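You operate a simulated robot arm through the tools that you are given. There is no shell and no other tool. Be economical: measure what you need, move in short steps, check, and stop when the job is done.

Carry out the task below with a simulated two-armed robot. There is one attempt and no reset: what you move stays moved.

TASK
Open the lavender freshener fully and stand it at the counter's washer end; shut and shelve the other.
Fine: hold each pot steady as you twist its top; the shut one goes on the lower wall shelf.

Only the result counts: the job must be done as asked and must still hold three seconds after the hand-in. Knocking over, shifting, dropping, spilling or breaking anything else fails it.

THE ROBOT
Two 7-joint arms with two-finger parallel grippers on one trunk, on a base that drives. Base frame: it is fixed to the floor where the robot stands at the start and does not move with it; the origin is under the middle of the robot, x ahead of it, y to its left, z up; the surface under the hand at the start is at about z = 91. Lengths are in cm, angles in rad, forces in N, time in s.
The left shoulder is at the start at [5, 17.7, 117.9], the right one opposite. With the tool pointing down near the work surface each hand reaches from about 22 to 70 cm from the robot's upright axis, wherever it stands, measured 20 degrees to its own side. Places, roughly: lower wall shelf [80, -10, 120]; top of the blue freshener [50, -10, 100]; top of the purple freshener [50, 10, 100]; washer end of the counter [-120, 160, 90]. Payload 3.43 kg a hand.
The tool frame of a hand sits at the grasp point between the pads (the TCP): z along the fingers, y along the line on which they close. The tips reach 3.4 cm beyond it. Largest opening 12.8 cm; finger width 2.4, thickness 1.2; the body of the gripper, 4.8 by 13 cm, starts 9.6 cm behind the TCP.
Orientation is that of the tool frame in the base frame, as a unit quaternion [x, y, z, w]. With the fingers straight down and closing along the base's y, the tool's x points along the base's -x, its y along +y and its z along -z.

THE INTERFACE
- The arms move only by the tool nudge_tool. It takes "left_increments", "right_increments" or both (then of equal length, played together; a hand with none holds still); each is a list of rows, each an object (a shift or turn left out is 0, a gripper value left out holds the last) with "delta_rot": the turn, a rotation vector about the tool's x, y, z in rad, a list of three; "linear": the shift along the tool's x, y, z in m, a list of three; "grip": the opening in per cent of the stroke, from 0 (shut) to 100 (fully open). In form: [{"delta_rot": [wx, wy, wz], "linear": [tx, ty, tz], "grip": grip}, ...]. A call has 1 to 12 rows; each row is the pose to reach, as a shift and turn from the pose commanded when the call began, along the tool's axes at that moment. Rows are played at 5 a second. More than 5 cm and 0.15 rad between two rows, or a gripper value outside its range, and nothing of the call is played. Where a pose cannot be reached the arm comes as near as it can. A force on the tool above 50 N (or 10 N above the force at the start of the call, whichever is more), or a blocked arm, ends the call early, and 0.2 s more pass. The fingers move at their own pace (about 10.8 cm/s each) and stop on an object; they squeeze with about 43 N. The grip force told is the motor's: it shows also when the fingers shut on nothing. Time passes only in rows, and 0.2 s behind the last, so rows that repeat a pose let the fingers close. The reply holds the time, the measured pose of the TCP, the force on the tool along the base axes, the opening and the grip force, in the units named above and with some noise, with the torque about the TCP (base axes, N m) and any sound that the robot's microphone picked up.
- Cameras (640 x 400 px; columns grow to the right, rows downward): "scene" is now at [15.93, 0.27, 134.06]; the picture's right is [0.03, -1.00, 0.00], its down [-0.58, -0.01, -0.82] and it looks along [0.82, 0.02, -0.58] (base axes); focal length 278 px, centre (320, 200). "left" rides on the left gripper at [7.6, 1.1, -16] in its tool frame; the picture's right is [-0.15, 0.99, 0.00], its down [-0.88, -0.13, -0.46] and it looks along [-0.45, -0.07, 0.89] (tool axes); focal length 234 px, centre (320, 200). "right" rides on the right gripper at [7.6, -1.1, -16] in its tool frame; the picture's right is [0.15, 0.99, 0.00], its down [-0.88, 0.13, -0.46] and it looks along [-0.45, 0.07, 0.89] (tool axes); focal length 234 px, centre (320, 200). There is no depth. A picture from a camera that has moved, and an enlarged one, comes with that camera's place and axes in the base frame and with its lens.
- capture(camera): a new picture of that camera. No time passes.
- slide_trunk(by): slides the trunk up (or, below 0, down) by that many cm; the arms and the scene camera ride with it, the base frame stays. It gives what a move gives, with no picture.
- roll_base(legs): drives the robot by 1 to 6 legs, each [ahead, turn to the left] in cm and rad, along the robot's own axes; the way and the turn of a leg run together, so that a leg with both is an arc; at most 150 cm and 3.142 rad a leg. The arms and the cameras ride along, it lands a little off, and it stops where it bumps. It gives what a move gives.
- pan_tilt(pan, tilt): turns the head with the scene camera to pan (to the left, within 1.396 rad either way) and tilt (down, from -0.506 to 1.204), counted from straight ahead of the robot. It gives what a move gives.
- inspect(camera, box): a new picture of the part [left, top, right, bottom] of that camera's present view, enlarged. No time passes.
- sign_off(): hands the job in; it is judged then, once.

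Work in short steps. Places have to be worked out from the pictures, the camera data and where the tool is seen: move nearer, look again, correct. Check each grasp and each placing, and mend what went wrong. You have 120 turns and 92 pictures in all, those below and enlarged ones among them. Open the grippers and draw the arms clear of the work before you hand the job in, unless the task says otherwise; then end with one line.

The tools are called after ">>>" as a command line: name --argument value ..., lists and objects as JSON in quotes. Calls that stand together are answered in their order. nudge_tool: Moves the arms, as the interface text tells. Its arguments: {"type":"object","properties":{"left_increments":{"type":"array","items":{"type":"object","properties":{"delta_rot":{"type":"array","items":{"type":"number"}},"linear":{"type":"array","items":{"type":"number"}},"grip":{"type":"number"}}}},"right_increments":{"type":"array","items":{"type":"object","properties":{"delta_rot":{"type":"array","items":{"type":"number"}},"linear":{"type":"array","items":{"type":"number"}},"grip":{"type":"number"}}}}},"required":[]} The other tools are called the same way: slide_trunk (by) slides the trunk up or down; roll_base (legs) drives the base; pan_tilt (pan, tilt) turns the head that bears the scene camera; capture (camera) takes a picture; inspect (camera, box) takes an enlarged picture of a part of a camera's view; sign_off () hands the job in.

At the start:

```text
clock: 0.0
left_position: [40.92, 16.27, 99.98]
left_tool_rot: [0.0, 1.0, 0.0, 0.0]
left_ft_force: [-0.2, 0.4, 0.4]
left_ft_torque: [-0.01, 0.04, 0.0]
left_width: 12.82
left_gripper_force: 0.1
right_position: [40.88, -16.33, 100.01]
right_tool_rot: [0.0, 1.0, 0.0, 0.0]
right_ft_force: [0.0, -0.1, 0.3]
right_ft_torque: [0.02, 0.01, -0.02]
right_width: 12.81
right_gripper_force: 0.1
trunk travel left (down, up): [-35.0, 5.1]
robot x, y, heading: [-0.08, -0.39, 0.002]
head pan, tilt: [0.026, 0.614]
```

scene: 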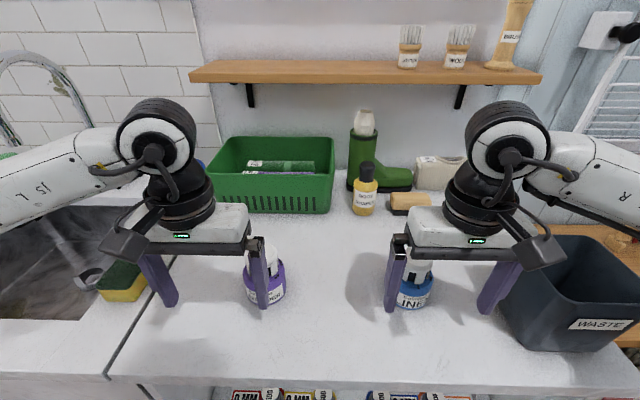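
right: 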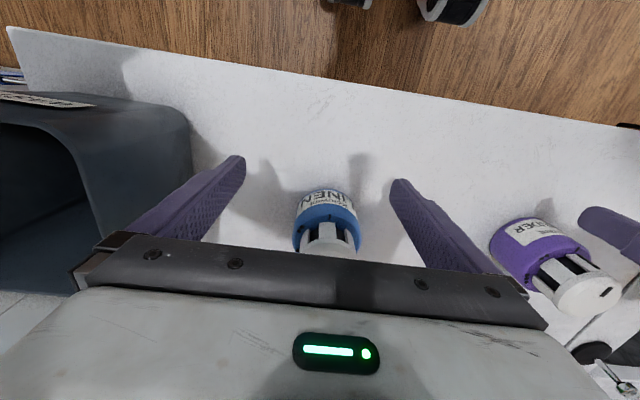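
left: 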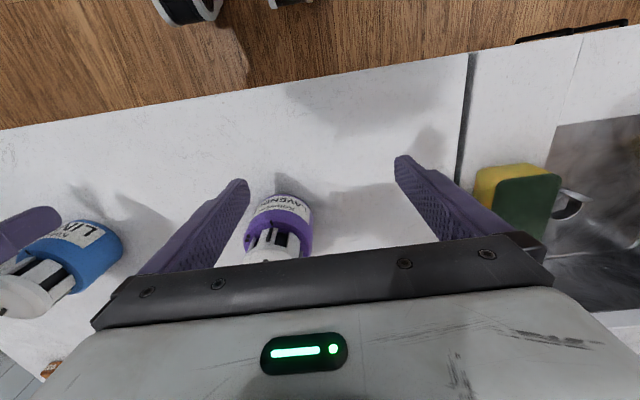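

I start by looking closely at both fresheners to learn their state and build.

>>> inspect --camera "scene" --box '[220, 220, 320, 320]'

>>> inspect --camera "scene" --box '[370, 220, 470, 320]'

>>> inspect --camera "right" --box '[460, 180, 640, 320]'

>>> inspect --camera "left" --box '[0, 180, 180, 320]'

```text
4.00 times, centred on (270, 270) of scene
camera zoom: at [15.93, 0.27, 134.06], right [0.03, -1.0, 0.0], down [-0.58, -0.01, -0.82], along [0.82, 0.02, -0.58], focal length 1111 px, centre (520, -80)
```

zoom: 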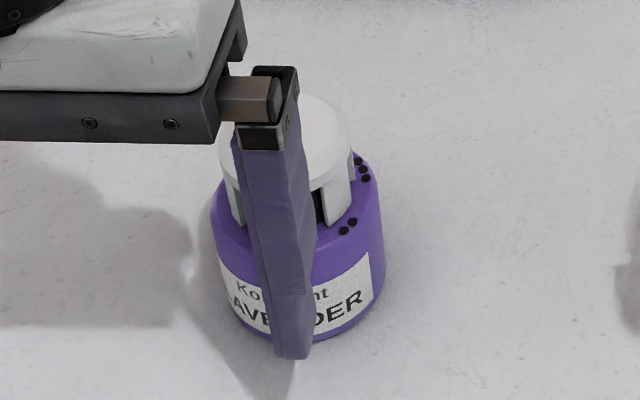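

```text
4.00 times, centred on (420, 270) of scene
camera zoom: at [15.93, 0.27, 134.06], right [0.03, -1.0, 0.0], down [-0.58, -0.01, -0.82], along [0.82, 0.02, -0.58], focal length 1111 px, centre (-80, -80)
```

zoom: 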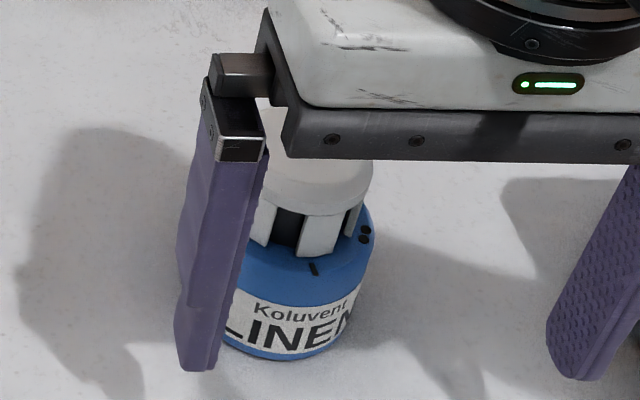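

```text
2.86 times, centred on (550, 250) of right
camera zoom: at [33.26, -17.4, 115.89], right [-0.15, 0.99, 0.0], down [0.88, 0.13, 0.46], along [0.45, 0.07, -0.89], focal length 669 px, centre (-337, 57)
```

zoom: 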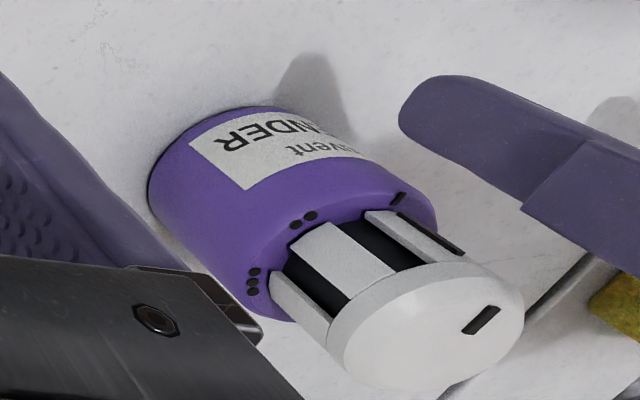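

```text
2.86 times, centred on (90, 250) of left
camera zoom: at [33.34, 17.45, 115.99], right [0.15, 0.99, 0.0], down [0.88, -0.13, 0.46], along [0.45, -0.07, -0.89], focal length 669 px, centre (977, 57)
```

zoom: 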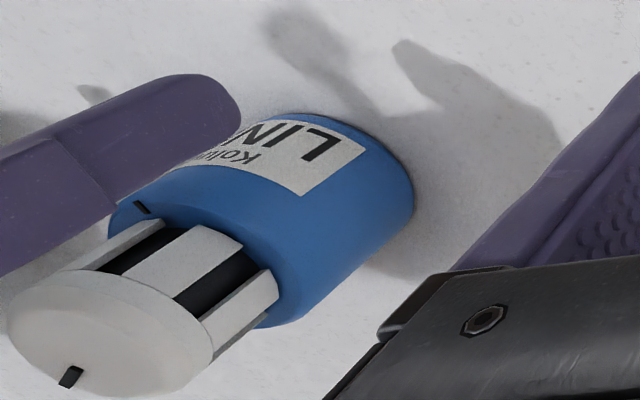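

Caps carry a pointer mark; the pots carry a bar, two dots and three dots. I raise both hands to see these from above.

>>> nudge_tool --left_increments '[{"linear": [0, 0, -0.04]}, {"linear": [0, 0, -0.08]}, {"linear": [0.04, -0.02, -0.1]}]' --right_increments '[{"linear": [0, 0, -0.04]}, {"linear": [0, 0, -0.08]}, {"linear": [0.04, 0.02, -0.1]}]'

>>> capture --camera "left"

>>> capture --camera "right"

>>> capture --camera "scene"

```text
clock: 0.8
left_position: [36.81, 14.28, 109.78]
left_tool_rot: [0.0, 1.0, -0.001, 0.0]
left_ft_force: [-0.4, 0.1, -0.1]
left_ft_torque: [0.01, -0.04, -0.01]
left_width: 12.8
left_gripper_force: 0.0
right_position: [36.73, -14.33, 109.88]
right_tool_rot: [0.001, 1.0, 0.0, 0.0]
right_ft_force: [0.7, 0.5, 0.0]
right_ft_torque: [-0.02, -0.04, -0.01]
right_width: 12.8
right_gripper_force: 0.0
trunk travel left (down, up): [-35.0, 5.1]
robot x, y, heading: [0.29, 0.08, -0.004]
head pan, tilt: [0.026, 0.614]
```

```text
84 pictures are left
camera left: at [29.25, 15.36, 125.85], right [0.15, 0.99, 0.0], down [0.88, -0.13, 0.46], along [0.45, -0.07, -0.89], focal length 234 px, centre (320, 200)
```

left: 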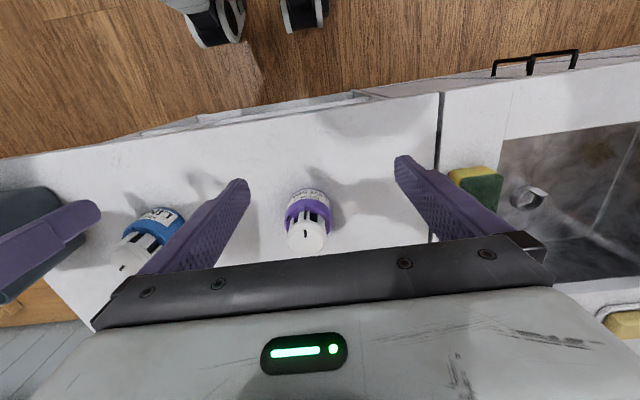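

```text
83 pictures are left
camera right: at [29.11, -15.36, 125.78], right [-0.15, 0.99, 0.0], down [0.88, 0.13, 0.46], along [0.45, 0.07, -0.89], focal length 234 px, centre (320, 200)
```

right: 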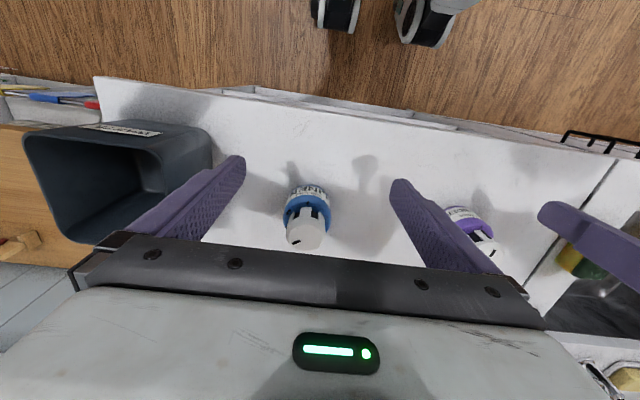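

```text
82 pictures are left
camera scene: at [15.8, 0.27, 134.09], right [0.03, -1.0, 0.0], down [-0.57, -0.01, -0.82], along [0.82, 0.02, -0.57], focal length 278 px, centre (320, 200)
```

scene: 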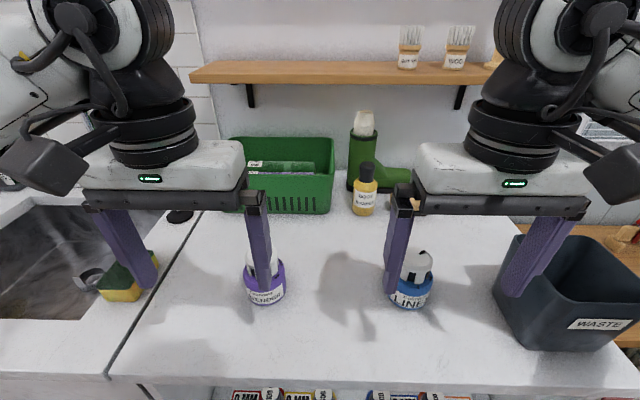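

Zooming on both caps from the wrist cameras and the scene camera.

>>> inspect --camera "left" --box '[270, 175, 350, 255]'

>>> inspect --camera "right" --box '[270, 175, 350, 255]'

>>> inspect --camera "scene" --box '[380, 235, 450, 315]'

```text
5.00 times, centred on (310, 215) of left
camera zoom: at [29.25, 15.36, 125.85], right [0.15, 0.99, 0.0], down [0.88, -0.13, 0.46], along [0.45, -0.07, -0.89], focal length 1171 px, centre (370, 125)
```

zoom: 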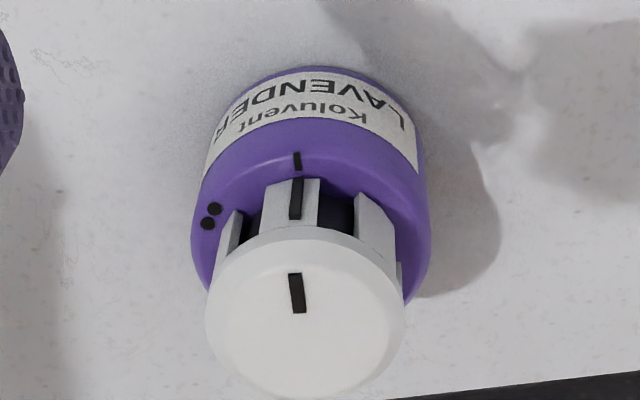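

```text
5.00 times, centred on (310, 215) of right
camera zoom: at [29.11, -15.36, 125.78], right [-0.15, 0.99, 0.0], down [0.88, 0.13, 0.46], along [0.45, 0.07, -0.89], focal length 1171 px, centre (370, 125)
```

zoom: 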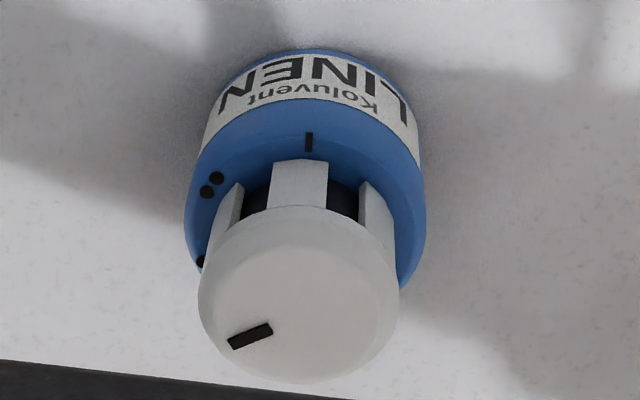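

```text
5.00 times, centred on (415, 275) of scene
camera zoom: at [15.8, 0.27, 134.09], right [0.03, -1.0, 0.0], down [-0.57, -0.01, -0.82], along [0.82, 0.02, -0.57], focal length 1388 px, centre (-155, -175)
```

zoom: 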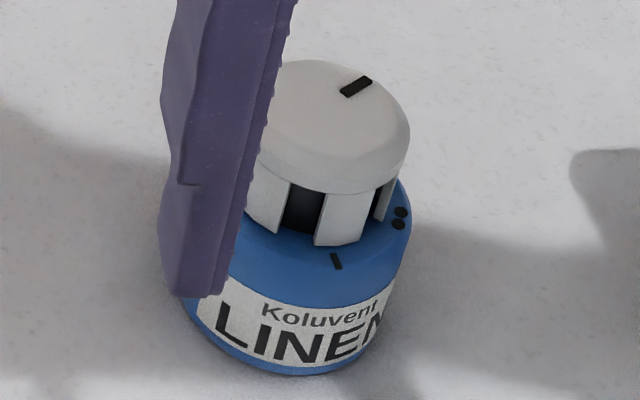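

Reading: lavender pointer is at the bar (shut), with 2 then 3 dots following counter-clockwise from above; the linen pointer sits near 3 dots (open). Lavender axis ≈ (47.9, 10.8), linen ≈ (48, -14.7), tops z≈100. I'll hold pots with the left hand from the left side, tilted, and twist with the right from above. First yaw the left hand 90° out of the way.

>>> nudge_tool --left_increments '[{"delta_rot": [0, 0, -0.143], "linear": [0, 0.013, 0]}, {"delta_rot": [0, 0, -0.286], "linear": [-0.005, 0.026, 0]}, {"delta_rot": [0, 0, -0.428], "linear": [-0.01, 0.039, 0]}, {"delta_rot": [0, 0, -0.571], "linear": [-0.015, 0.052, 0]}, {"delta_rot": [0, 0, -0.714], "linear": [-0.02, 0.065, 0]}, {"delta_rot": [0, 0, -0.857], "linear": [-0.03, 0.078, 0]}, {"delta_rot": [0, 0, -1.0], "linear": [-0.04, 0.091, 0]}, {"delta_rot": [0, 0, -1.142], "linear": [-0.045, 0.104, 0]}, {"delta_rot": [0, 0, -1.285], "linear": [-0.05, 0.117, 0]}, {"delta_rot": [0, 0, -1.428], "linear": [-0.055, 0.13, 0]}, {"delta_rot": [0, 0, -1.571], "linear": [-0.06, 0.14, 0]}]'

```text
clock: 3.2
left_position: [42.94, 28.26, 109.9]
left_tool_rot: [0.708, -0.706, 0.0, 0.0]
left_ft_force: [-0.7, -0.5, 0.2]
left_ft_torque: [0.02, -0.01, 0.0]
left_width: 12.8
left_gripper_force: 0.0
right_position: [36.82, -14.39, 109.86]
right_tool_rot: [0.0, 1.0, 0.0, 0.001]
right_ft_force: [-0.7, -0.3, -0.3]
right_ft_torque: [0.02, 0.0, -0.02]
right_width: 12.81
right_gripper_force: 0.1
trunk travel left (down, up): [-35.0, 5.1]
robot x, y, heading: [-0.13, -0.21, -0.004]
head pan, tilt: [0.026, 0.614]
```

Yaw succeeded. Now tilt 60° so the fingers point to -y and 30° below horizontal.

>>> nudge_tool --left_increments '[{"delta_rot": [0, 0.131, 0], "linear": [0, -0.006, 0]}, {"delta_rot": [0, 0.262, 0], "linear": [0, -0.012, 0]}, {"delta_rot": [0, 0.393, 0], "linear": [0, -0.018, 0]}, {"delta_rot": [0, 0.524, 0], "linear": [0, -0.024, 0]}, {"delta_rot": [0, 0.654, 0], "linear": [0, -0.03, 0]}, {"delta_rot": [0, 0.785, 0], "linear": [0, -0.036, 0]}, {"delta_rot": [0, 0.916, 0], "linear": [0, -0.042, 0]}, {"delta_rot": [0, 1.047, 0], "linear": [0, -0.049, 0]}]'

>>> capture --camera "left"

>>> capture --camera "scene"

```text
clock: 5.0
left_position: [47.87, 28.35, 110.06]
left_tool_rot: [-0.612, 0.613, -0.354, -0.354]
left_ft_force: [0.9, 0.6, -0.4]
left_ft_torque: [-0.02, 0.01, 0.01]
left_width: 12.81
left_gripper_force: 0.0
right_position: [36.9, -14.3, 109.78]
right_tool_rot: [0.0, 1.0, 0.001, 0.0]
right_ft_force: [0.4, 0.0, -0.3]
right_ft_torque: [0.01, 0.0, -0.01]
right_width: 12.79
right_gripper_force: 0.0
trunk travel left (down, up): [-35.0, 5.1]
robot x, y, heading: [-0.09, 0.21, 0.0]
head pan, tilt: [0.026, 0.614]
```

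```text
78 pictures are left
camera left: at [46.78, 38.5, 124.63], right [-0.99, 0.07, -0.13], down [0.13, 0.83, -0.54], along [0.07, -0.55, -0.83], focal length 234 px, centre (320, 200)
```

left: 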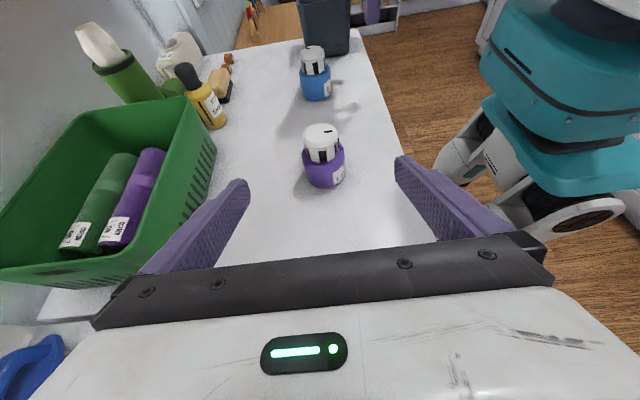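

```text
77 pictures are left
camera scene: at [15.96, 0.3, 134.06], right [0.03, -1.0, 0.0], down [-0.58, -0.01, -0.82], along [0.82, 0.02, -0.58], focal length 278 px, centre (320, 200)
```

scene: 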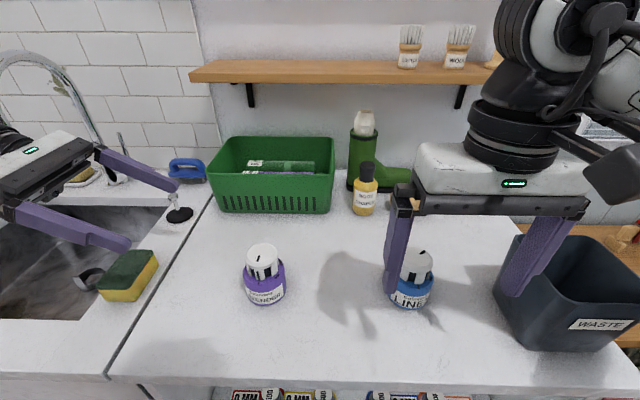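

Good pose. I line up the left hand on its approach line to the lavender pot, 13 cm short of it.

>>> nudge_tool --left_increments '[{"linear": [-0.02, 0.001, 0.03]}, {"linear": [-0.04, 0.0017, 0.06]}, {"linear": [-0.0475, 0.0017, 0.0938]}]'

>>> capture --camera "left"

>>> inspect --camera "scene" --box '[180, 200, 340, 320]'

```text
clock: 5.8
left_position: [47.75, 22.57, 101.08]
left_tool_rot: [-0.612, 0.613, -0.353, -0.354]
left_ft_force: [0.0, -0.8, 0.1]
left_ft_torque: [-0.01, -0.01, 0.02]
left_width: 12.79
left_gripper_force: 0.1
right_position: [36.88, -14.27, 109.73]
right_tool_rot: [0.0, 1.0, 0.001, 0.0]
right_ft_force: [-0.3, -1.1, 0.8]
right_ft_torque: [-0.01, 0.02, 0.0]
right_width: 12.81
right_gripper_force: 0.0
trunk travel left (down, up): [-35.0, 5.1]
robot x, y, heading: [0.22, 0.44, -0.005]
head pan, tilt: [0.026, 0.614]
```

```text
76 pictures are left
camera left: at [46.67, 32.7, 115.7], right [-0.99, 0.07, -0.13], down [0.13, 0.83, -0.53], along [0.07, -0.55, -0.84], focal length 234 px, centre (320, 200)
```

left: 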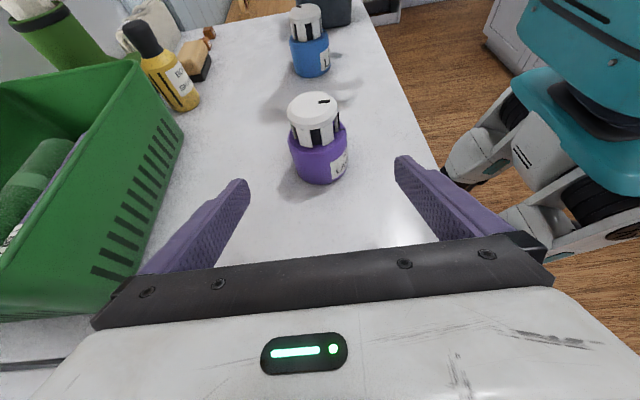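

```text
3.33 times, centred on (260, 260) of scene
camera zoom: at [15.96, 0.25, 134.06], right [0.03, -1.0, 0.0], down [-0.58, -0.01, -0.82], along [0.82, 0.02, -0.58], focal length 926 px, centre (520, 0)
```

zoom: 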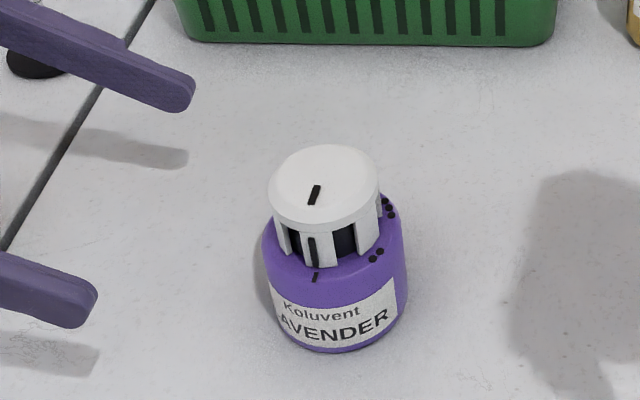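

Pot axis refined to (48.2, 10.7), top ≈ 99.9. Advance 12.7 cm along the fingers with a small sideways correction, staying open.

>>> nudge_tool --left_increments '[{"linear": [0, -0.004, 0.03]}, {"linear": [0, -0.004, 0.06]}, {"linear": [0, -0.004, 0.085]}, {"linear": [0, -0.004, 0.11]}, {"linear": [0, -0.004, 0.127]}, {"linear": [0, -0.004, 0.127]}]'

>>> capture --camera "left"

>>> inspect --camera "scene" --box '[180, 200, 340, 320]'

```text
clock: 7.2
left_position: [48.05, 11.59, 94.6]
left_tool_rot: [0.613, -0.612, 0.354, 0.353]
left_ft_force: [-0.3, -0.3, -0.2]
left_ft_torque: [-0.01, 0.01, 0.02]
left_width: 12.78
left_gripper_force: 0.0
right_position: [36.87, -14.28, 109.78]
right_tool_rot: [0.0, 1.0, -0.001, 0.0]
right_ft_force: [-0.6, -0.5, 0.0]
right_ft_torque: [0.01, -0.01, 0.0]
right_width: 12.81
right_gripper_force: 0.1
trunk travel left (down, up): [-35.0, 5.1]
robot x, y, heading: [0.18, -0.14, 0.002]
head pan, tilt: [0.026, 0.614]
```

```text
74 pictures are left
camera left: at [46.84, 21.68, 109.17], right [-0.99, 0.07, -0.13], down [0.13, 0.84, -0.53], along [0.07, -0.55, -0.84], focal length 234 px, centre (320, 200)
```

left: 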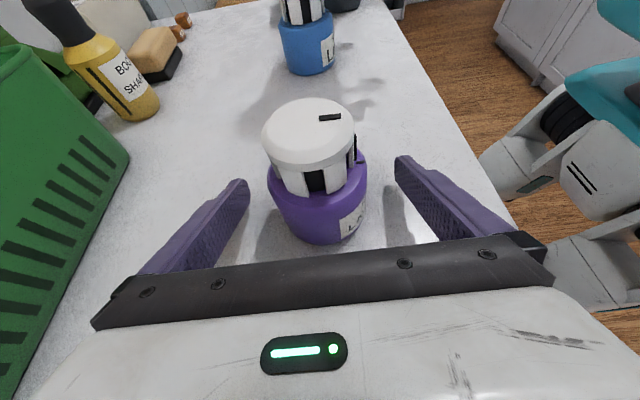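

```text
3.33 times, centred on (260, 260) of scene
camera zoom: at [15.93, 0.28, 134.06], right [0.03, -1.0, 0.0], down [-0.58, -0.01, -0.82], along [0.82, 0.02, -0.58], focal length 926 px, centre (520, 0)
```

zoom: 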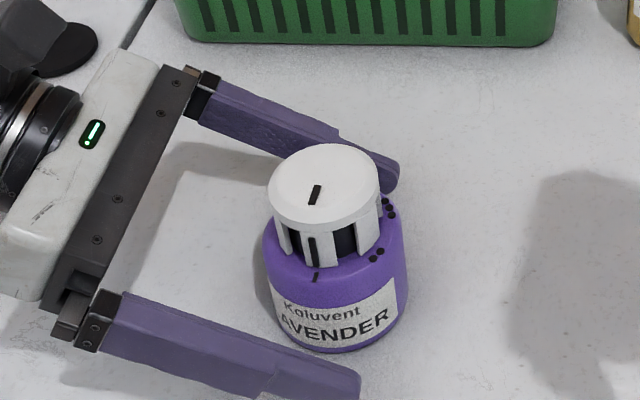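

Fingers straddle the pot at body height. Close the left gripper.

>>> nudge_tool --left_increments '[{"grip": 50}, {"grip": 30}, {"grip": 0}, {"grip": 0}, {"grip": 0}]'

>>> inspect --camera "scene" --box '[180, 200, 340, 320]'

```text
clock: 8.4
left_position: [48.01, 11.61, 94.63]
left_tool_rot: [0.613, -0.612, 0.354, 0.353]
left_ft_force: [1.5, -0.1, 0.0]
left_ft_torque: [-0.05, -0.06, -0.03]
left_width: 7.07
left_gripper_force: 43.1
right_position: [36.91, -14.35, 109.8]
right_tool_rot: [0.0, 1.0, 0.0, 0.0]
right_ft_force: [0.0, 0.0, 0.0]
right_ft_torque: [0.01, 0.0, 0.01]
right_width: 12.81
right_gripper_force: 0.1
trunk travel left (down, up): [-35.0, 5.1]
robot x, y, heading: [0.21, 0.19, -0.006]
head pan, tilt: [0.026, 0.614]
```

```text
3.33 times, centred on (260, 260) of scene
camera zoom: at [15.94, 0.27, 134.06], right [0.03, -1.0, 0.0], down [-0.58, -0.01, -0.82], along [0.82, 0.02, -0.58], focal length 926 px, centre (520, 0)
```

zoom: 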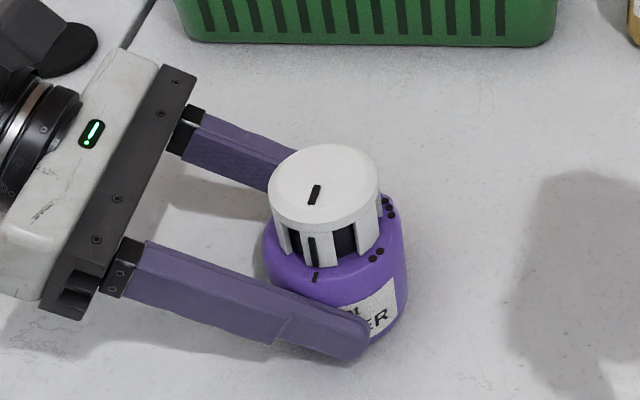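

Holding with 43 N at 7.07 cm width. Now bring the right hand above the cap with an 8 cm opening.

>>> nudge_tool --right_increments '[{"linear": [-0.01, 0.03, -0.042], "grip": 62}, {"linear": [-0.03, 0.07, -0.042]}, {"linear": [-0.05, 0.11, -0.042]}, {"linear": [-0.07, 0.15, -0.042]}, {"linear": [-0.09, 0.19, -0.042]}, {"linear": [-0.105, 0.225, -0.042]}, {"linear": [-0.111, 0.25, -0.042]}, {"linear": [-0.111, 0.25, -0.042]}]'

>>> capture --camera "right"

>>> capture --camera "scene"

```text
refused: row 1 steps farther than a row can; nothing moved
```

```text
71 pictures are left
camera right: at [29.26, -15.35, 125.71], right [-0.15, 0.99, 0.0], down [0.88, 0.13, 0.46], along [0.45, 0.07, -0.89], focal length 234 px, centre (320, 200)
```

right: 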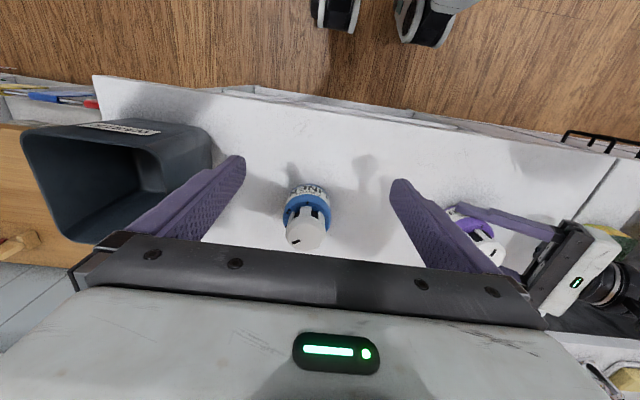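

```text
70 pictures are left
camera scene: at [15.94, 0.27, 134.06], right [0.03, -1.0, 0.0], down [-0.58, -0.01, -0.82], along [0.82, 0.02, -0.58], focal length 278 px, centre (320, 200)
```

scene: 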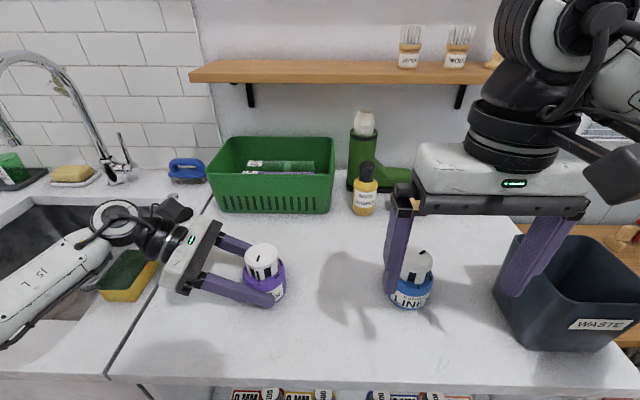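

The first row was too long; resend with finer steps.

>>> nudge_tool --right_increments '[{"linear": [0, 0.01, -0.042], "grip": 62}, {"linear": [-0.02, 0.05, -0.042]}, {"linear": [-0.04, 0.09, -0.042]}, {"linear": [-0.06, 0.13, -0.042]}, {"linear": [-0.08, 0.17, -0.042]}, {"linear": [-0.095, 0.21, -0.042]}, {"linear": [-0.111, 0.25, -0.042]}, {"linear": [-0.111, 0.25, -0.042]}]'

>>> capture --camera "right"

>>> capture --camera "scene"

```text
clock: 10.2
left_position: [47.91, 11.61, 94.58]
left_tool_rot: [0.612, -0.612, 0.354, 0.354]
left_ft_force: [-0.2, -0.7, 1.6]
left_ft_torque: [-0.11, -0.04, -0.04]
left_width: 7.07
left_gripper_force: 42.6
right_position: [47.98, 10.62, 114.42]
right_tool_rot: [0.001, 1.0, -0.001, 0.0]
right_ft_force: [0.1, 0.1, 0.3]
right_ft_torque: [0.01, -0.02, 0.0]
right_width: 7.94
right_gripper_force: 0.0
trunk travel left (down, up): [-35.0, 5.1]
robot x, y, heading: [-0.01, -0.07, -0.001]
head pan, tilt: [0.026, 0.614]
```

```text
69 pictures are left
camera right: at [40.33, 9.65, 130.27], right [-0.15, 0.99, 0.0], down [0.88, 0.13, 0.46], along [0.45, 0.07, -0.89], focal length 234 px, centre (320, 200)
```

right: 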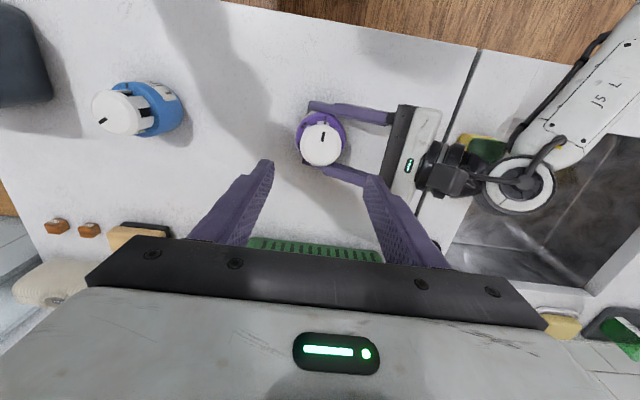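

```text
68 pictures are left
camera scene: at [15.94, 0.22, 134.06], right [0.03, -1.0, 0.0], down [-0.58, -0.01, -0.82], along [0.82, 0.02, -0.58], focal length 278 px, centre (320, 200)
```

scene: 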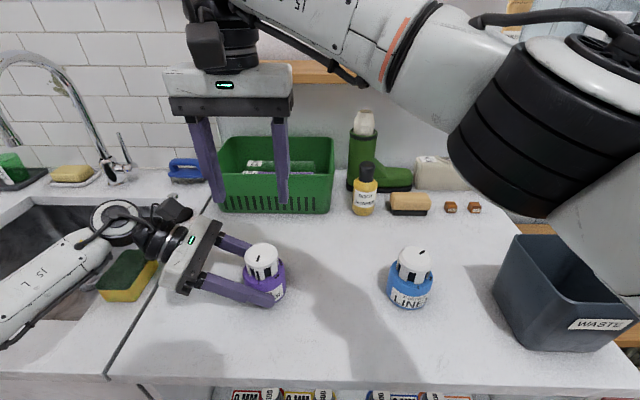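

Right hand is centred over the cap (cap ≈ (47.9, 10.8)). Descend to put the tips at z≈97.3 around the cap disc.

>>> nudge_tool --right_increments '[{"linear": [0, 0.002, 0.04]}, {"linear": [0, 0.002, 0.08]}, {"linear": [0, 0.002, 0.11]}, {"linear": [0, 0.002, 0.137]}, {"linear": [0, 0.002, 0.137]}]'

>>> capture --camera "right"

>>> inspect --camera "scene" --box '[160, 180, 320, 300]'

```text
clock: 11.4
left_position: [47.88, 11.58, 94.66]
left_tool_rot: [0.613, -0.612, 0.354, 0.353]
left_ft_force: [0.5, 0.7, 0.7]
left_ft_torque: [-0.05, -0.01, 0.01]
left_width: 7.06
left_gripper_force: 43.0
right_position: [47.87, 10.73, 100.53]
right_tool_rot: [0.001, 1.0, 0.0, 0.0]
right_ft_force: [0.1, 0.5, -0.2]
right_ft_torque: [0.01, -0.03, 0.0]
right_width: 7.95
right_gripper_force: 0.0
trunk travel left (down, up): [-35.0, 5.1]
robot x, y, heading: [-0.04, 0.14, -0.004]
head pan, tilt: [0.026, 0.614]
```

```text
67 pictures are left
camera right: at [40.27, 9.58, 116.41], right [-0.15, 0.99, 0.0], down [0.88, 0.13, 0.46], along [0.45, 0.07, -0.89], focal length 234 px, centre (320, 200)
```

right: 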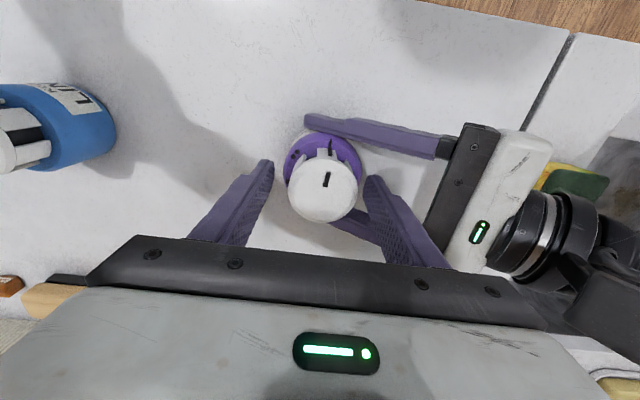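

```text
3.33 times, centred on (240, 240) of scene
camera zoom: at [15.93, 0.27, 134.06], right [0.03, -1.0, 0.0], down [-0.58, -0.01, -0.82], along [0.82, 0.02, -0.58], focal length 926 px, centre (587, 67)
```

zoom: 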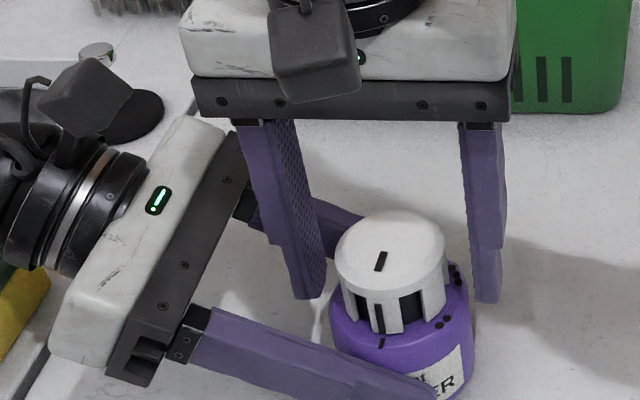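

Cap is centred between the right fingers. Close on it.

>>> nudge_tool --right_increments '[{"grip": 45}, {"grip": 30}, {"grip": 0}, {"grip": 0}]'

>>> inspect --camera "right" --box '[230, 100, 430, 240]'

```text
clock: 12.4
left_position: [47.97, 11.59, 94.7]
left_tool_rot: [-0.611, 0.613, -0.353, -0.355]
left_ft_force: [-1.1, -12.2, 1.7]
left_ft_torque: [0.82, -0.03, 0.0]
left_width: 7.08
left_gripper_force: 43.2
right_position: [47.85, 10.74, 100.5]
right_tool_rot: [-0.001, 1.0, 0.002, 0.0]
right_ft_force: [1.7, 12.2, -1.8]
right_ft_torque: [-0.15, -0.08, 0.01]
right_width: 5.18
right_gripper_force: 42.8
trunk travel left (down, up): [-35.0, 5.1]
robot x, y, heading: [0.27, -0.05, -0.0]
head pan, tilt: [0.026, 0.614]
```

```text
2.86 times, centred on (330, 170) of right
camera zoom: at [40.24, 9.65, 116.45], right [-0.15, 0.99, 0.0], down [0.88, 0.13, 0.46], along [0.45, 0.07, -0.89], focal length 669 px, centre (291, 286)
```

zoom: 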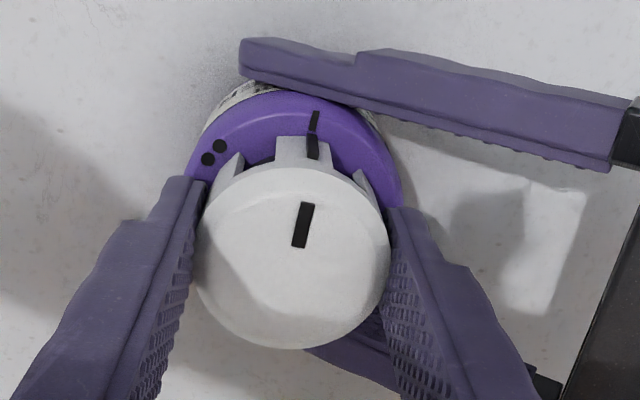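

Cap gripped (5.18 cm) with a ~12 N sideways load, so the cap is slightly more to +y. Relieve by 3 mm and begin the counter-clockwise twist in small steps.

>>> nudge_tool --right_increments '[{"linear": [0, 0.002, 0]}, {"linear": [0, 0.003, 0], "delta_rot": [0, 0, -0.1]}, {"linear": [0, 0.003, 0], "delta_rot": [0, 0, -0.2]}, {"linear": [0, 0.003, 0], "delta_rot": [0, 0, -0.3]}]'

>>> inspect --camera "right" --box '[230, 100, 430, 240]'

```text
clock: 13.4
left_position: [48.04, 11.78, 94.71]
left_tool_rot: [0.613, -0.612, 0.354, 0.352]
left_ft_force: [2.3, 7.4, 1.5]
left_ft_torque: [-0.97, -0.04, -0.01]
left_width: 7.07
left_gripper_force: 43.4
right_position: [48.02, 10.95, 100.46]
right_tool_rot: [-0.15, 0.989, -0.002, 0.0]
right_ft_force: [-1.2, -7.8, 1.1]
right_ft_torque: [0.52, 0.04, -0.02]
right_width: 5.22
right_gripper_force: 42.7
trunk travel left (down, up): [-35.0, 5.1]
robot x, y, heading: [0.1, -0.21, 0.001]
head pan, tilt: [0.026, 0.614]
```

```text
2.86 times, centred on (330, 170) of right
camera zoom: at [41.04, 7.76, 116.44], right [-0.43, 0.9, 0.0], down [0.8, 0.39, 0.45], along [0.41, 0.19, -0.89], focal length 669 px, centre (291, 286)
```

zoom: 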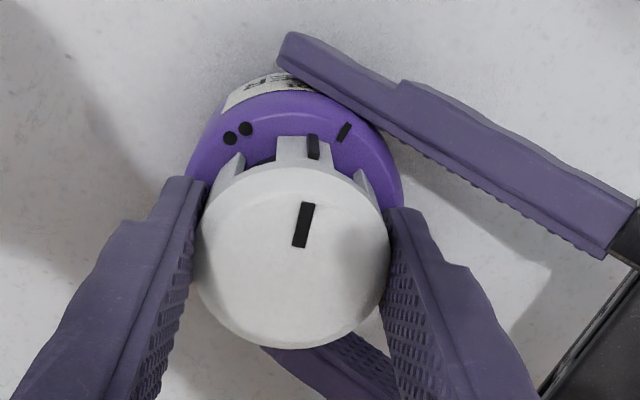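

The cap turns freely relative to the pot. Continue the twist by 1.2 rad, easing sideways 1 mm.

>>> nudge_tool --right_increments '[{"linear": [0, -0.001, 0], "delta_rot": [0, 0, -0.14]}, {"linear": [0, -0.001, 0], "delta_rot": [0, 0, -0.28]}, {"linear": [0, -0.001, 0], "delta_rot": [0, 0, -0.42]}, {"linear": [0, -0.001, 0], "delta_rot": [0, 0, -0.56]}, {"linear": [0, -0.001, 0], "delta_rot": [0, 0, -0.7]}, {"linear": [0, -0.001, 0], "delta_rot": [0, 0, -0.84]}, {"linear": [0, -0.001, 0], "delta_rot": [0, 0, -0.98]}, {"linear": [0, -0.001, 0], "delta_rot": [0, 0, -1.1]}, {"linear": [0, -0.001, 0], "delta_rot": [0, 0, -1.2]}]'

>>> inspect --camera "right" --box '[230, 100, 430, 240]'

```text
clock: 15.4
left_position: [47.97, 11.77, 94.55]
left_tool_rot: [0.613, -0.611, 0.355, 0.354]
left_ft_force: [8.5, 17.7, 4.7]
left_ft_torque: [0.17, 0.37, 0.04]
left_width: 7.04
left_gripper_force: 43.4
right_position: [48.04, 10.82, 100.55]
right_tool_rot: [-0.48, 0.877, -0.002, -0.002]
right_ft_force: [-7.6, -14.9, 0.2]
right_ft_torque: [-0.93, -0.05, -0.01]
right_width: 5.22
right_gripper_force: 42.8
right hand out of reach, approached as far as the arm can: row 6, 7, 8, 9
trunk travel left (down, up): [-35.0, 5.1]
robot x, y, heading: [-0.09, -0.25, -0.005]
head pan, tilt: [0.026, 0.614]
```

```text
2.86 times, centred on (330, 170) of right
camera zoom: at [44.81, 4.09, 116.49], right [-0.91, 0.41, 0.0], down [0.37, 0.81, 0.45], along [0.19, 0.41, -0.89], focal length 669 px, centre (291, 286)
```

zoom: 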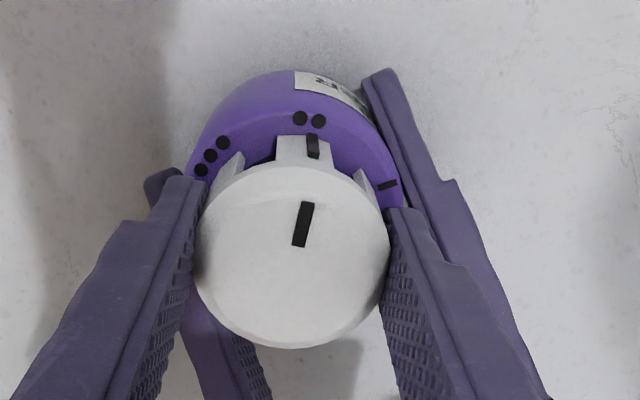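

The right wrist hit its limit at ~1.0 rad; pointer is now at the two dots. Release the cap, rise, rotate back for a second stroke.

>>> nudge_tool --right_increments '[{"grip": 56}, {"grip": 56}, {"linear": [0, 0, -0.03], "grip": 56}, {"linear": [0, 0, -0.05], "delta_rot": [0, 0, 0.14]}, {"linear": [0, 0, -0.05], "delta_rot": [0, 0, 0.28]}, {"linear": [0, 0, -0.05], "delta_rot": [0, 0, 0.42]}, {"linear": [0, 0, -0.05], "delta_rot": [0, 0, 0.56]}, {"linear": [0, 0, -0.05], "delta_rot": [0, 0, 0.7]}, {"linear": [0, 0, -0.05], "delta_rot": [0, 0, 0.84]}, {"linear": [0, 0, -0.05], "delta_rot": [0, 0, 0.98]}, {"linear": [0, 0, -0.05], "delta_rot": [0, 0, 1.12]}]'

>>> capture --camera "right"

```text
clock: 17.8
left_position: [47.98, 11.72, 94.61]
left_tool_rot: [0.612, -0.612, 0.354, 0.354]
left_ft_force: [0.1, -0.4, 2.4]
left_ft_torque: [0.11, -0.02, -0.01]
left_width: 7.07
left_gripper_force: 42.8
right_position: [48.1, 11.07, 105.55]
right_tool_rot: [0.061, 0.998, -0.001, 0.0]
right_ft_force: [0.1, -0.6, -0.3]
right_ft_torque: [-0.01, 0.0, 0.01]
right_width: 7.16
right_gripper_force: 0.0
trunk travel left (down, up): [-35.0, 5.1]
robot x, y, heading: [-0.13, 0.05, -0.003]
head pan, tilt: [0.026, 0.614]
```

```text
62 pictures are left
camera right: at [40.33, 10.98, 121.42], right [-0.02, 1.0, 0.0], down [0.89, 0.02, 0.46], along [0.46, 0.01, -0.89], focal length 234 px, centre (320, 200)
```

right: 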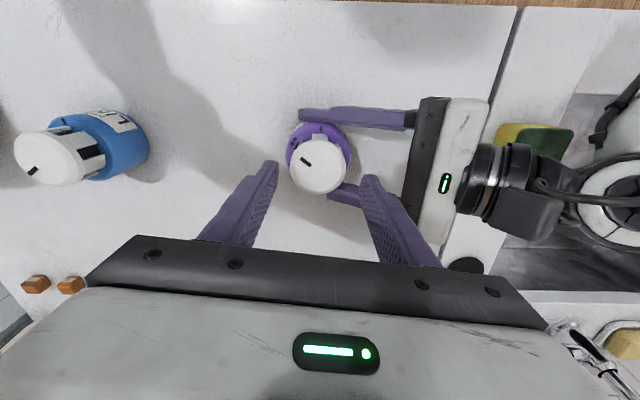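

Ready for the second stroke; add a little more clockwise wind-up, descend and grip again.

>>> nudge_tool --right_increments '[{"linear": [0, -0.0015, 0], "delta_rot": [0, 0, 0.12]}, {"linear": [0, -0.0015, 0.03], "delta_rot": [0, 0, 0.12]}, {"linear": [0, -0.0015, 0.05], "delta_rot": [0, 0, 0.12]}, {"linear": [0, -0.0015, 0.05], "delta_rot": [0, 0, 0.12], "grip": 45}, {"linear": [0, -0.0015, 0.05], "delta_rot": [0, 0, 0.12], "grip": 0}, {"linear": [0, -0.0015, 0.05], "delta_rot": [0, 0, 0.12], "grip": 0}, {"linear": [0, -0.0015, 0.05], "delta_rot": [0, 0, 0.12], "grip": 0}]'

>>> inspect --camera "right" --box '[230, 100, 430, 240]'

```text
clock: 19.4
left_position: [47.82, 11.52, 94.53]
left_tool_rot: [-0.611, 0.613, -0.353, -0.355]
left_ft_force: [-4.1, -12.7, 1.6]
left_ft_torque: [0.97, -0.29, -0.01]
left_width: 7.07
left_gripper_force: 43.4
right_position: [48.03, 10.71, 100.51]
right_tool_rot: [0.119, 0.993, 0.001, 0.0]
right_ft_force: [4.3, 11.9, 0.1]
right_ft_torque: [-0.16, 0.02, -0.04]
right_width: 5.25
right_gripper_force: 42.9
trunk travel left (down, up): [-35.0, 5.1]
robot x, y, heading: [0.18, -0.18, 0.0]
head pan, tilt: [0.026, 0.614]
```

```text
2.86 times, centred on (330, 170) of right
camera zoom: at [40.33, 11.45, 116.43], right [0.09, 1.0, 0.0], down [0.89, -0.08, 0.46], along [0.45, -0.04, -0.89], focal length 669 px, centre (291, 286)
```

zoom: 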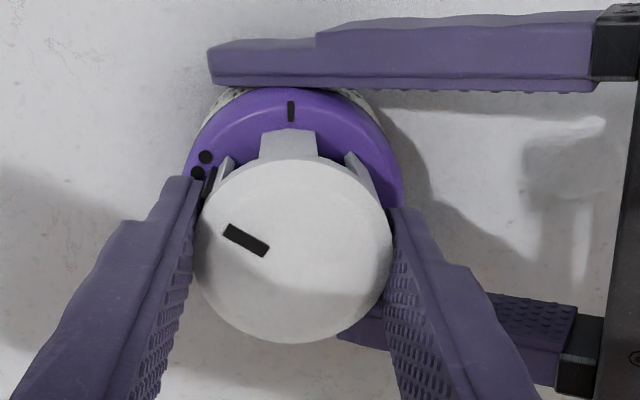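

Gripped. Twist the second stroke ~1.0 rad counter-clockwise.

>>> nudge_tool --right_increments '[{"linear": [0, 0.0015, 0], "delta_rot": [0, 0, -0.12]}, {"linear": [0, 0.0015, 0], "delta_rot": [0, 0, -0.24]}, {"linear": [0, 0.0015, 0], "delta_rot": [0, 0, -0.36]}, {"linear": [0, 0.0015, 0], "delta_rot": [0, 0, -0.48]}, {"linear": [0, 0.0015, 0], "delta_rot": [0, 0, -0.6]}, {"linear": [0, 0.0015, 0], "delta_rot": [0, 0, -0.72]}, {"linear": [0, 0.0015, 0], "delta_rot": [0, 0, -0.84]}, {"linear": [0, 0.0015, 0], "delta_rot": [0, 0, -0.96]}]'

>>> inspect --camera "right" --box '[230, 100, 430, 240]'

```text
clock: 21.2
left_position: [47.98, 11.81, 94.69]
left_tool_rot: [0.613, -0.612, 0.354, 0.354]
left_ft_force: [-6.9, 0.4, 5.1]
left_ft_torque: [0.48, 0.02, -0.01]
left_width: 7.04
left_gripper_force: 43.1
right_position: [48.08, 10.88, 100.54]
right_tool_rot: [-0.352, 0.936, -0.001, 0.001]
right_ft_force: [6.0, -0.1, -0.8]
right_ft_torque: [-0.33, -0.34, 0.04]
right_width: 5.23
right_gripper_force: 43.0
trunk travel left (down, up): [-35.0, 5.1]
robot x, y, heading: [0.14, 0.18, 0.002]
head pan, tilt: [0.026, 0.614]
```

```text
2.86 times, centred on (330, 170) of right
camera zoom: at [43.05, 5.25, 116.45], right [-0.76, 0.65, 0.0], down [0.57, 0.68, 0.45], along [0.29, 0.35, -0.89], focal length 669 px, centre (291, 286)
```

zoom: 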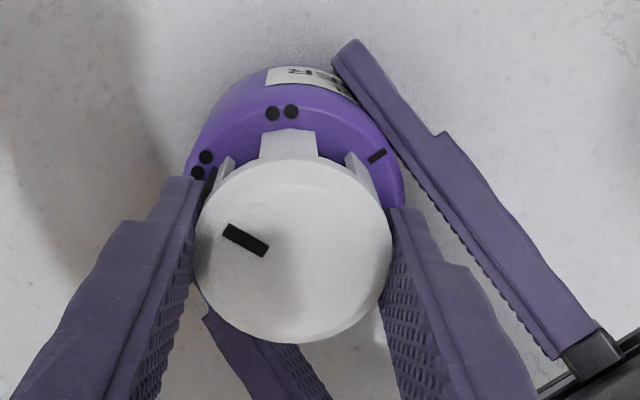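

The three dots are now almost exactly where the two dots stood before, perhaps ~4° short. Turn a little more and watch for a stop.

>>> nudge_tool --right_increments '[{"delta_rot": [0, 0, -0.03]}, {"delta_rot": [0, 0, -0.06]}, {"delta_rot": [0, 0, -0.06]}]'

>>> inspect --camera "right" --box '[230, 100, 430, 240]'

>>> inspect --camera "scene" --box '[220, 220, 320, 320]'

```text
clock: 22.0
left_position: [47.97, 11.6, 94.61]
left_tool_rot: [0.613, -0.612, 0.353, 0.353]
left_ft_force: [-3.7, 4.2, 1.8]
left_ft_torque: [0.32, 0.37, -0.04]
left_width: 7.05
left_gripper_force: 42.9
right_position: [48.03, 10.94, 100.55]
right_tool_rot: [-0.38, 0.925, 0.0, 0.0]
right_ft_force: [3.0, -3.0, 0.7]
right_ft_torque: [-0.52, -0.5, 0.02]
right_width: 5.2
right_gripper_force: 43.6
trunk travel left (down, up): [-35.0, 5.1]
robot x, y, heading: [0.02, 0.08, 0.0]
head pan, tilt: [0.026, 0.614]
```

```text
2.86 times, centred on (330, 170) of right
camera zoom: at [43.4, 4.96, 116.45], right [-0.8, 0.6, 0.0], down [0.53, 0.71, 0.46], along [0.27, 0.36, -0.89], focal length 669 px, centre (291, 286)
```

zoom: 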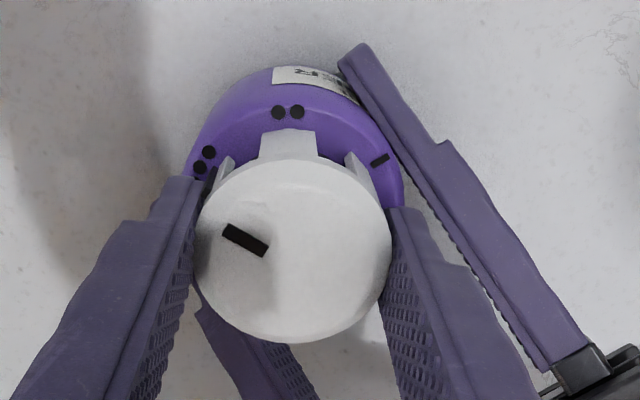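

```text
4.00 times, centred on (270, 270) of scene
camera zoom: at [15.88, 0.26, 134.07], right [0.03, -1.0, 0.0], down [-0.58, -0.01, -0.82], along [0.82, 0.02, -0.58], focal length 1111 px, centre (520, -80)
```

zoom: 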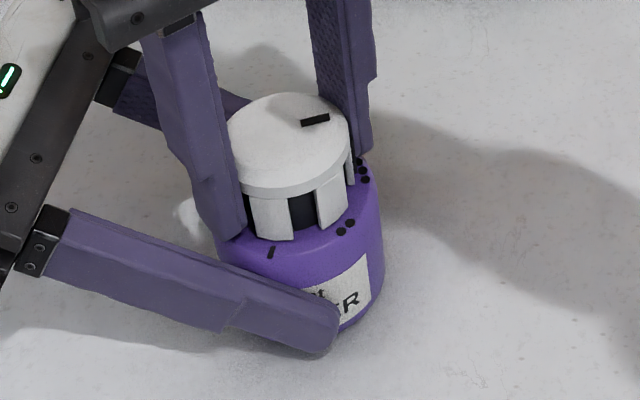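

No stop yet. I release the cap and look from above to measure pointer against the three dots.

>>> nudge_tool --right_increments '[{"grip": 56}, {"grip": 56}, {"linear": [0, 0, -0.04]}, {"linear": [0, 0, -0.08]}, {"linear": [0, 0, -0.12]}]'

>>> inspect --camera "right" --box '[270, 100, 370, 200]'

>>> inspect --camera "scene" --box '[220, 220, 320, 320]'

```text
clock: 23.2
left_position: [48.03, 11.63, 94.48]
left_tool_rot: [0.613, -0.613, 0.353, 0.353]
left_ft_force: [-0.7, 0.4, 1.2]
left_ft_torque: [0.04, -0.02, -0.01]
left_width: 7.06
left_gripper_force: 43.3
right_position: [47.81, 11.09, 112.64]
right_tool_rot: [-0.38, 0.925, 0.001, 0.0]
right_ft_force: [0.3, -0.6, -0.8]
right_ft_torque: [-0.03, 0.01, -0.01]
right_width: 7.16
right_gripper_force: 0.0
trunk travel left (down, up): [-35.0, 5.1]
robot x, y, heading: [0.2, -0.09, 0.002]
head pan, tilt: [0.026, 0.614]
```

```text
4.00 times, centred on (320, 150) of right
camera zoom: at [43.22, 5.06, 128.56], right [-0.8, 0.6, 0.0], down [0.53, 0.71, 0.46], along [0.27, 0.36, -0.89], focal length 937 px, centre (320, 400)
```

zoom: 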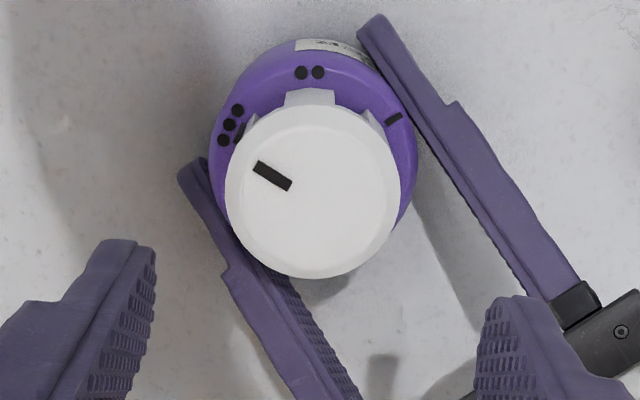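

```text
4.00 times, centred on (270, 270) of scene
camera zoom: at [15.9, 0.29, 134.06], right [0.03, -1.0, 0.0], down [-0.58, -0.01, -0.82], along [0.82, 0.02, -0.58], focal length 1111 px, centre (520, -80)
```

zoom: 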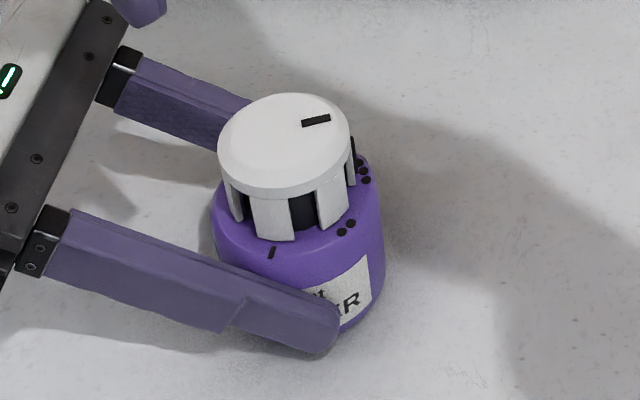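

Pointer seems within a few degrees of the middle of the three dots; I take a tighter zoom to measure.

>>> inspect --camera "right" --box '[288, 108, 348, 173]'

```text
6.15 times, centred on (318, 140) of right
camera zoom: at [43.22, 5.06, 128.56], right [-0.8, 0.6, 0.0], down [0.53, 0.71, 0.46], along [0.27, 0.36, -0.89], focal length 1441 px, centre (332, 566)
```

zoom: 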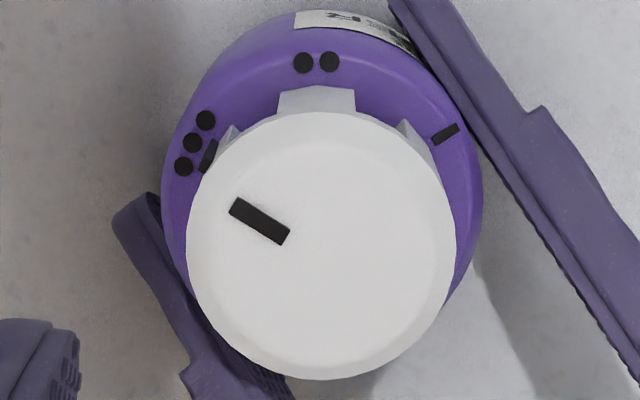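

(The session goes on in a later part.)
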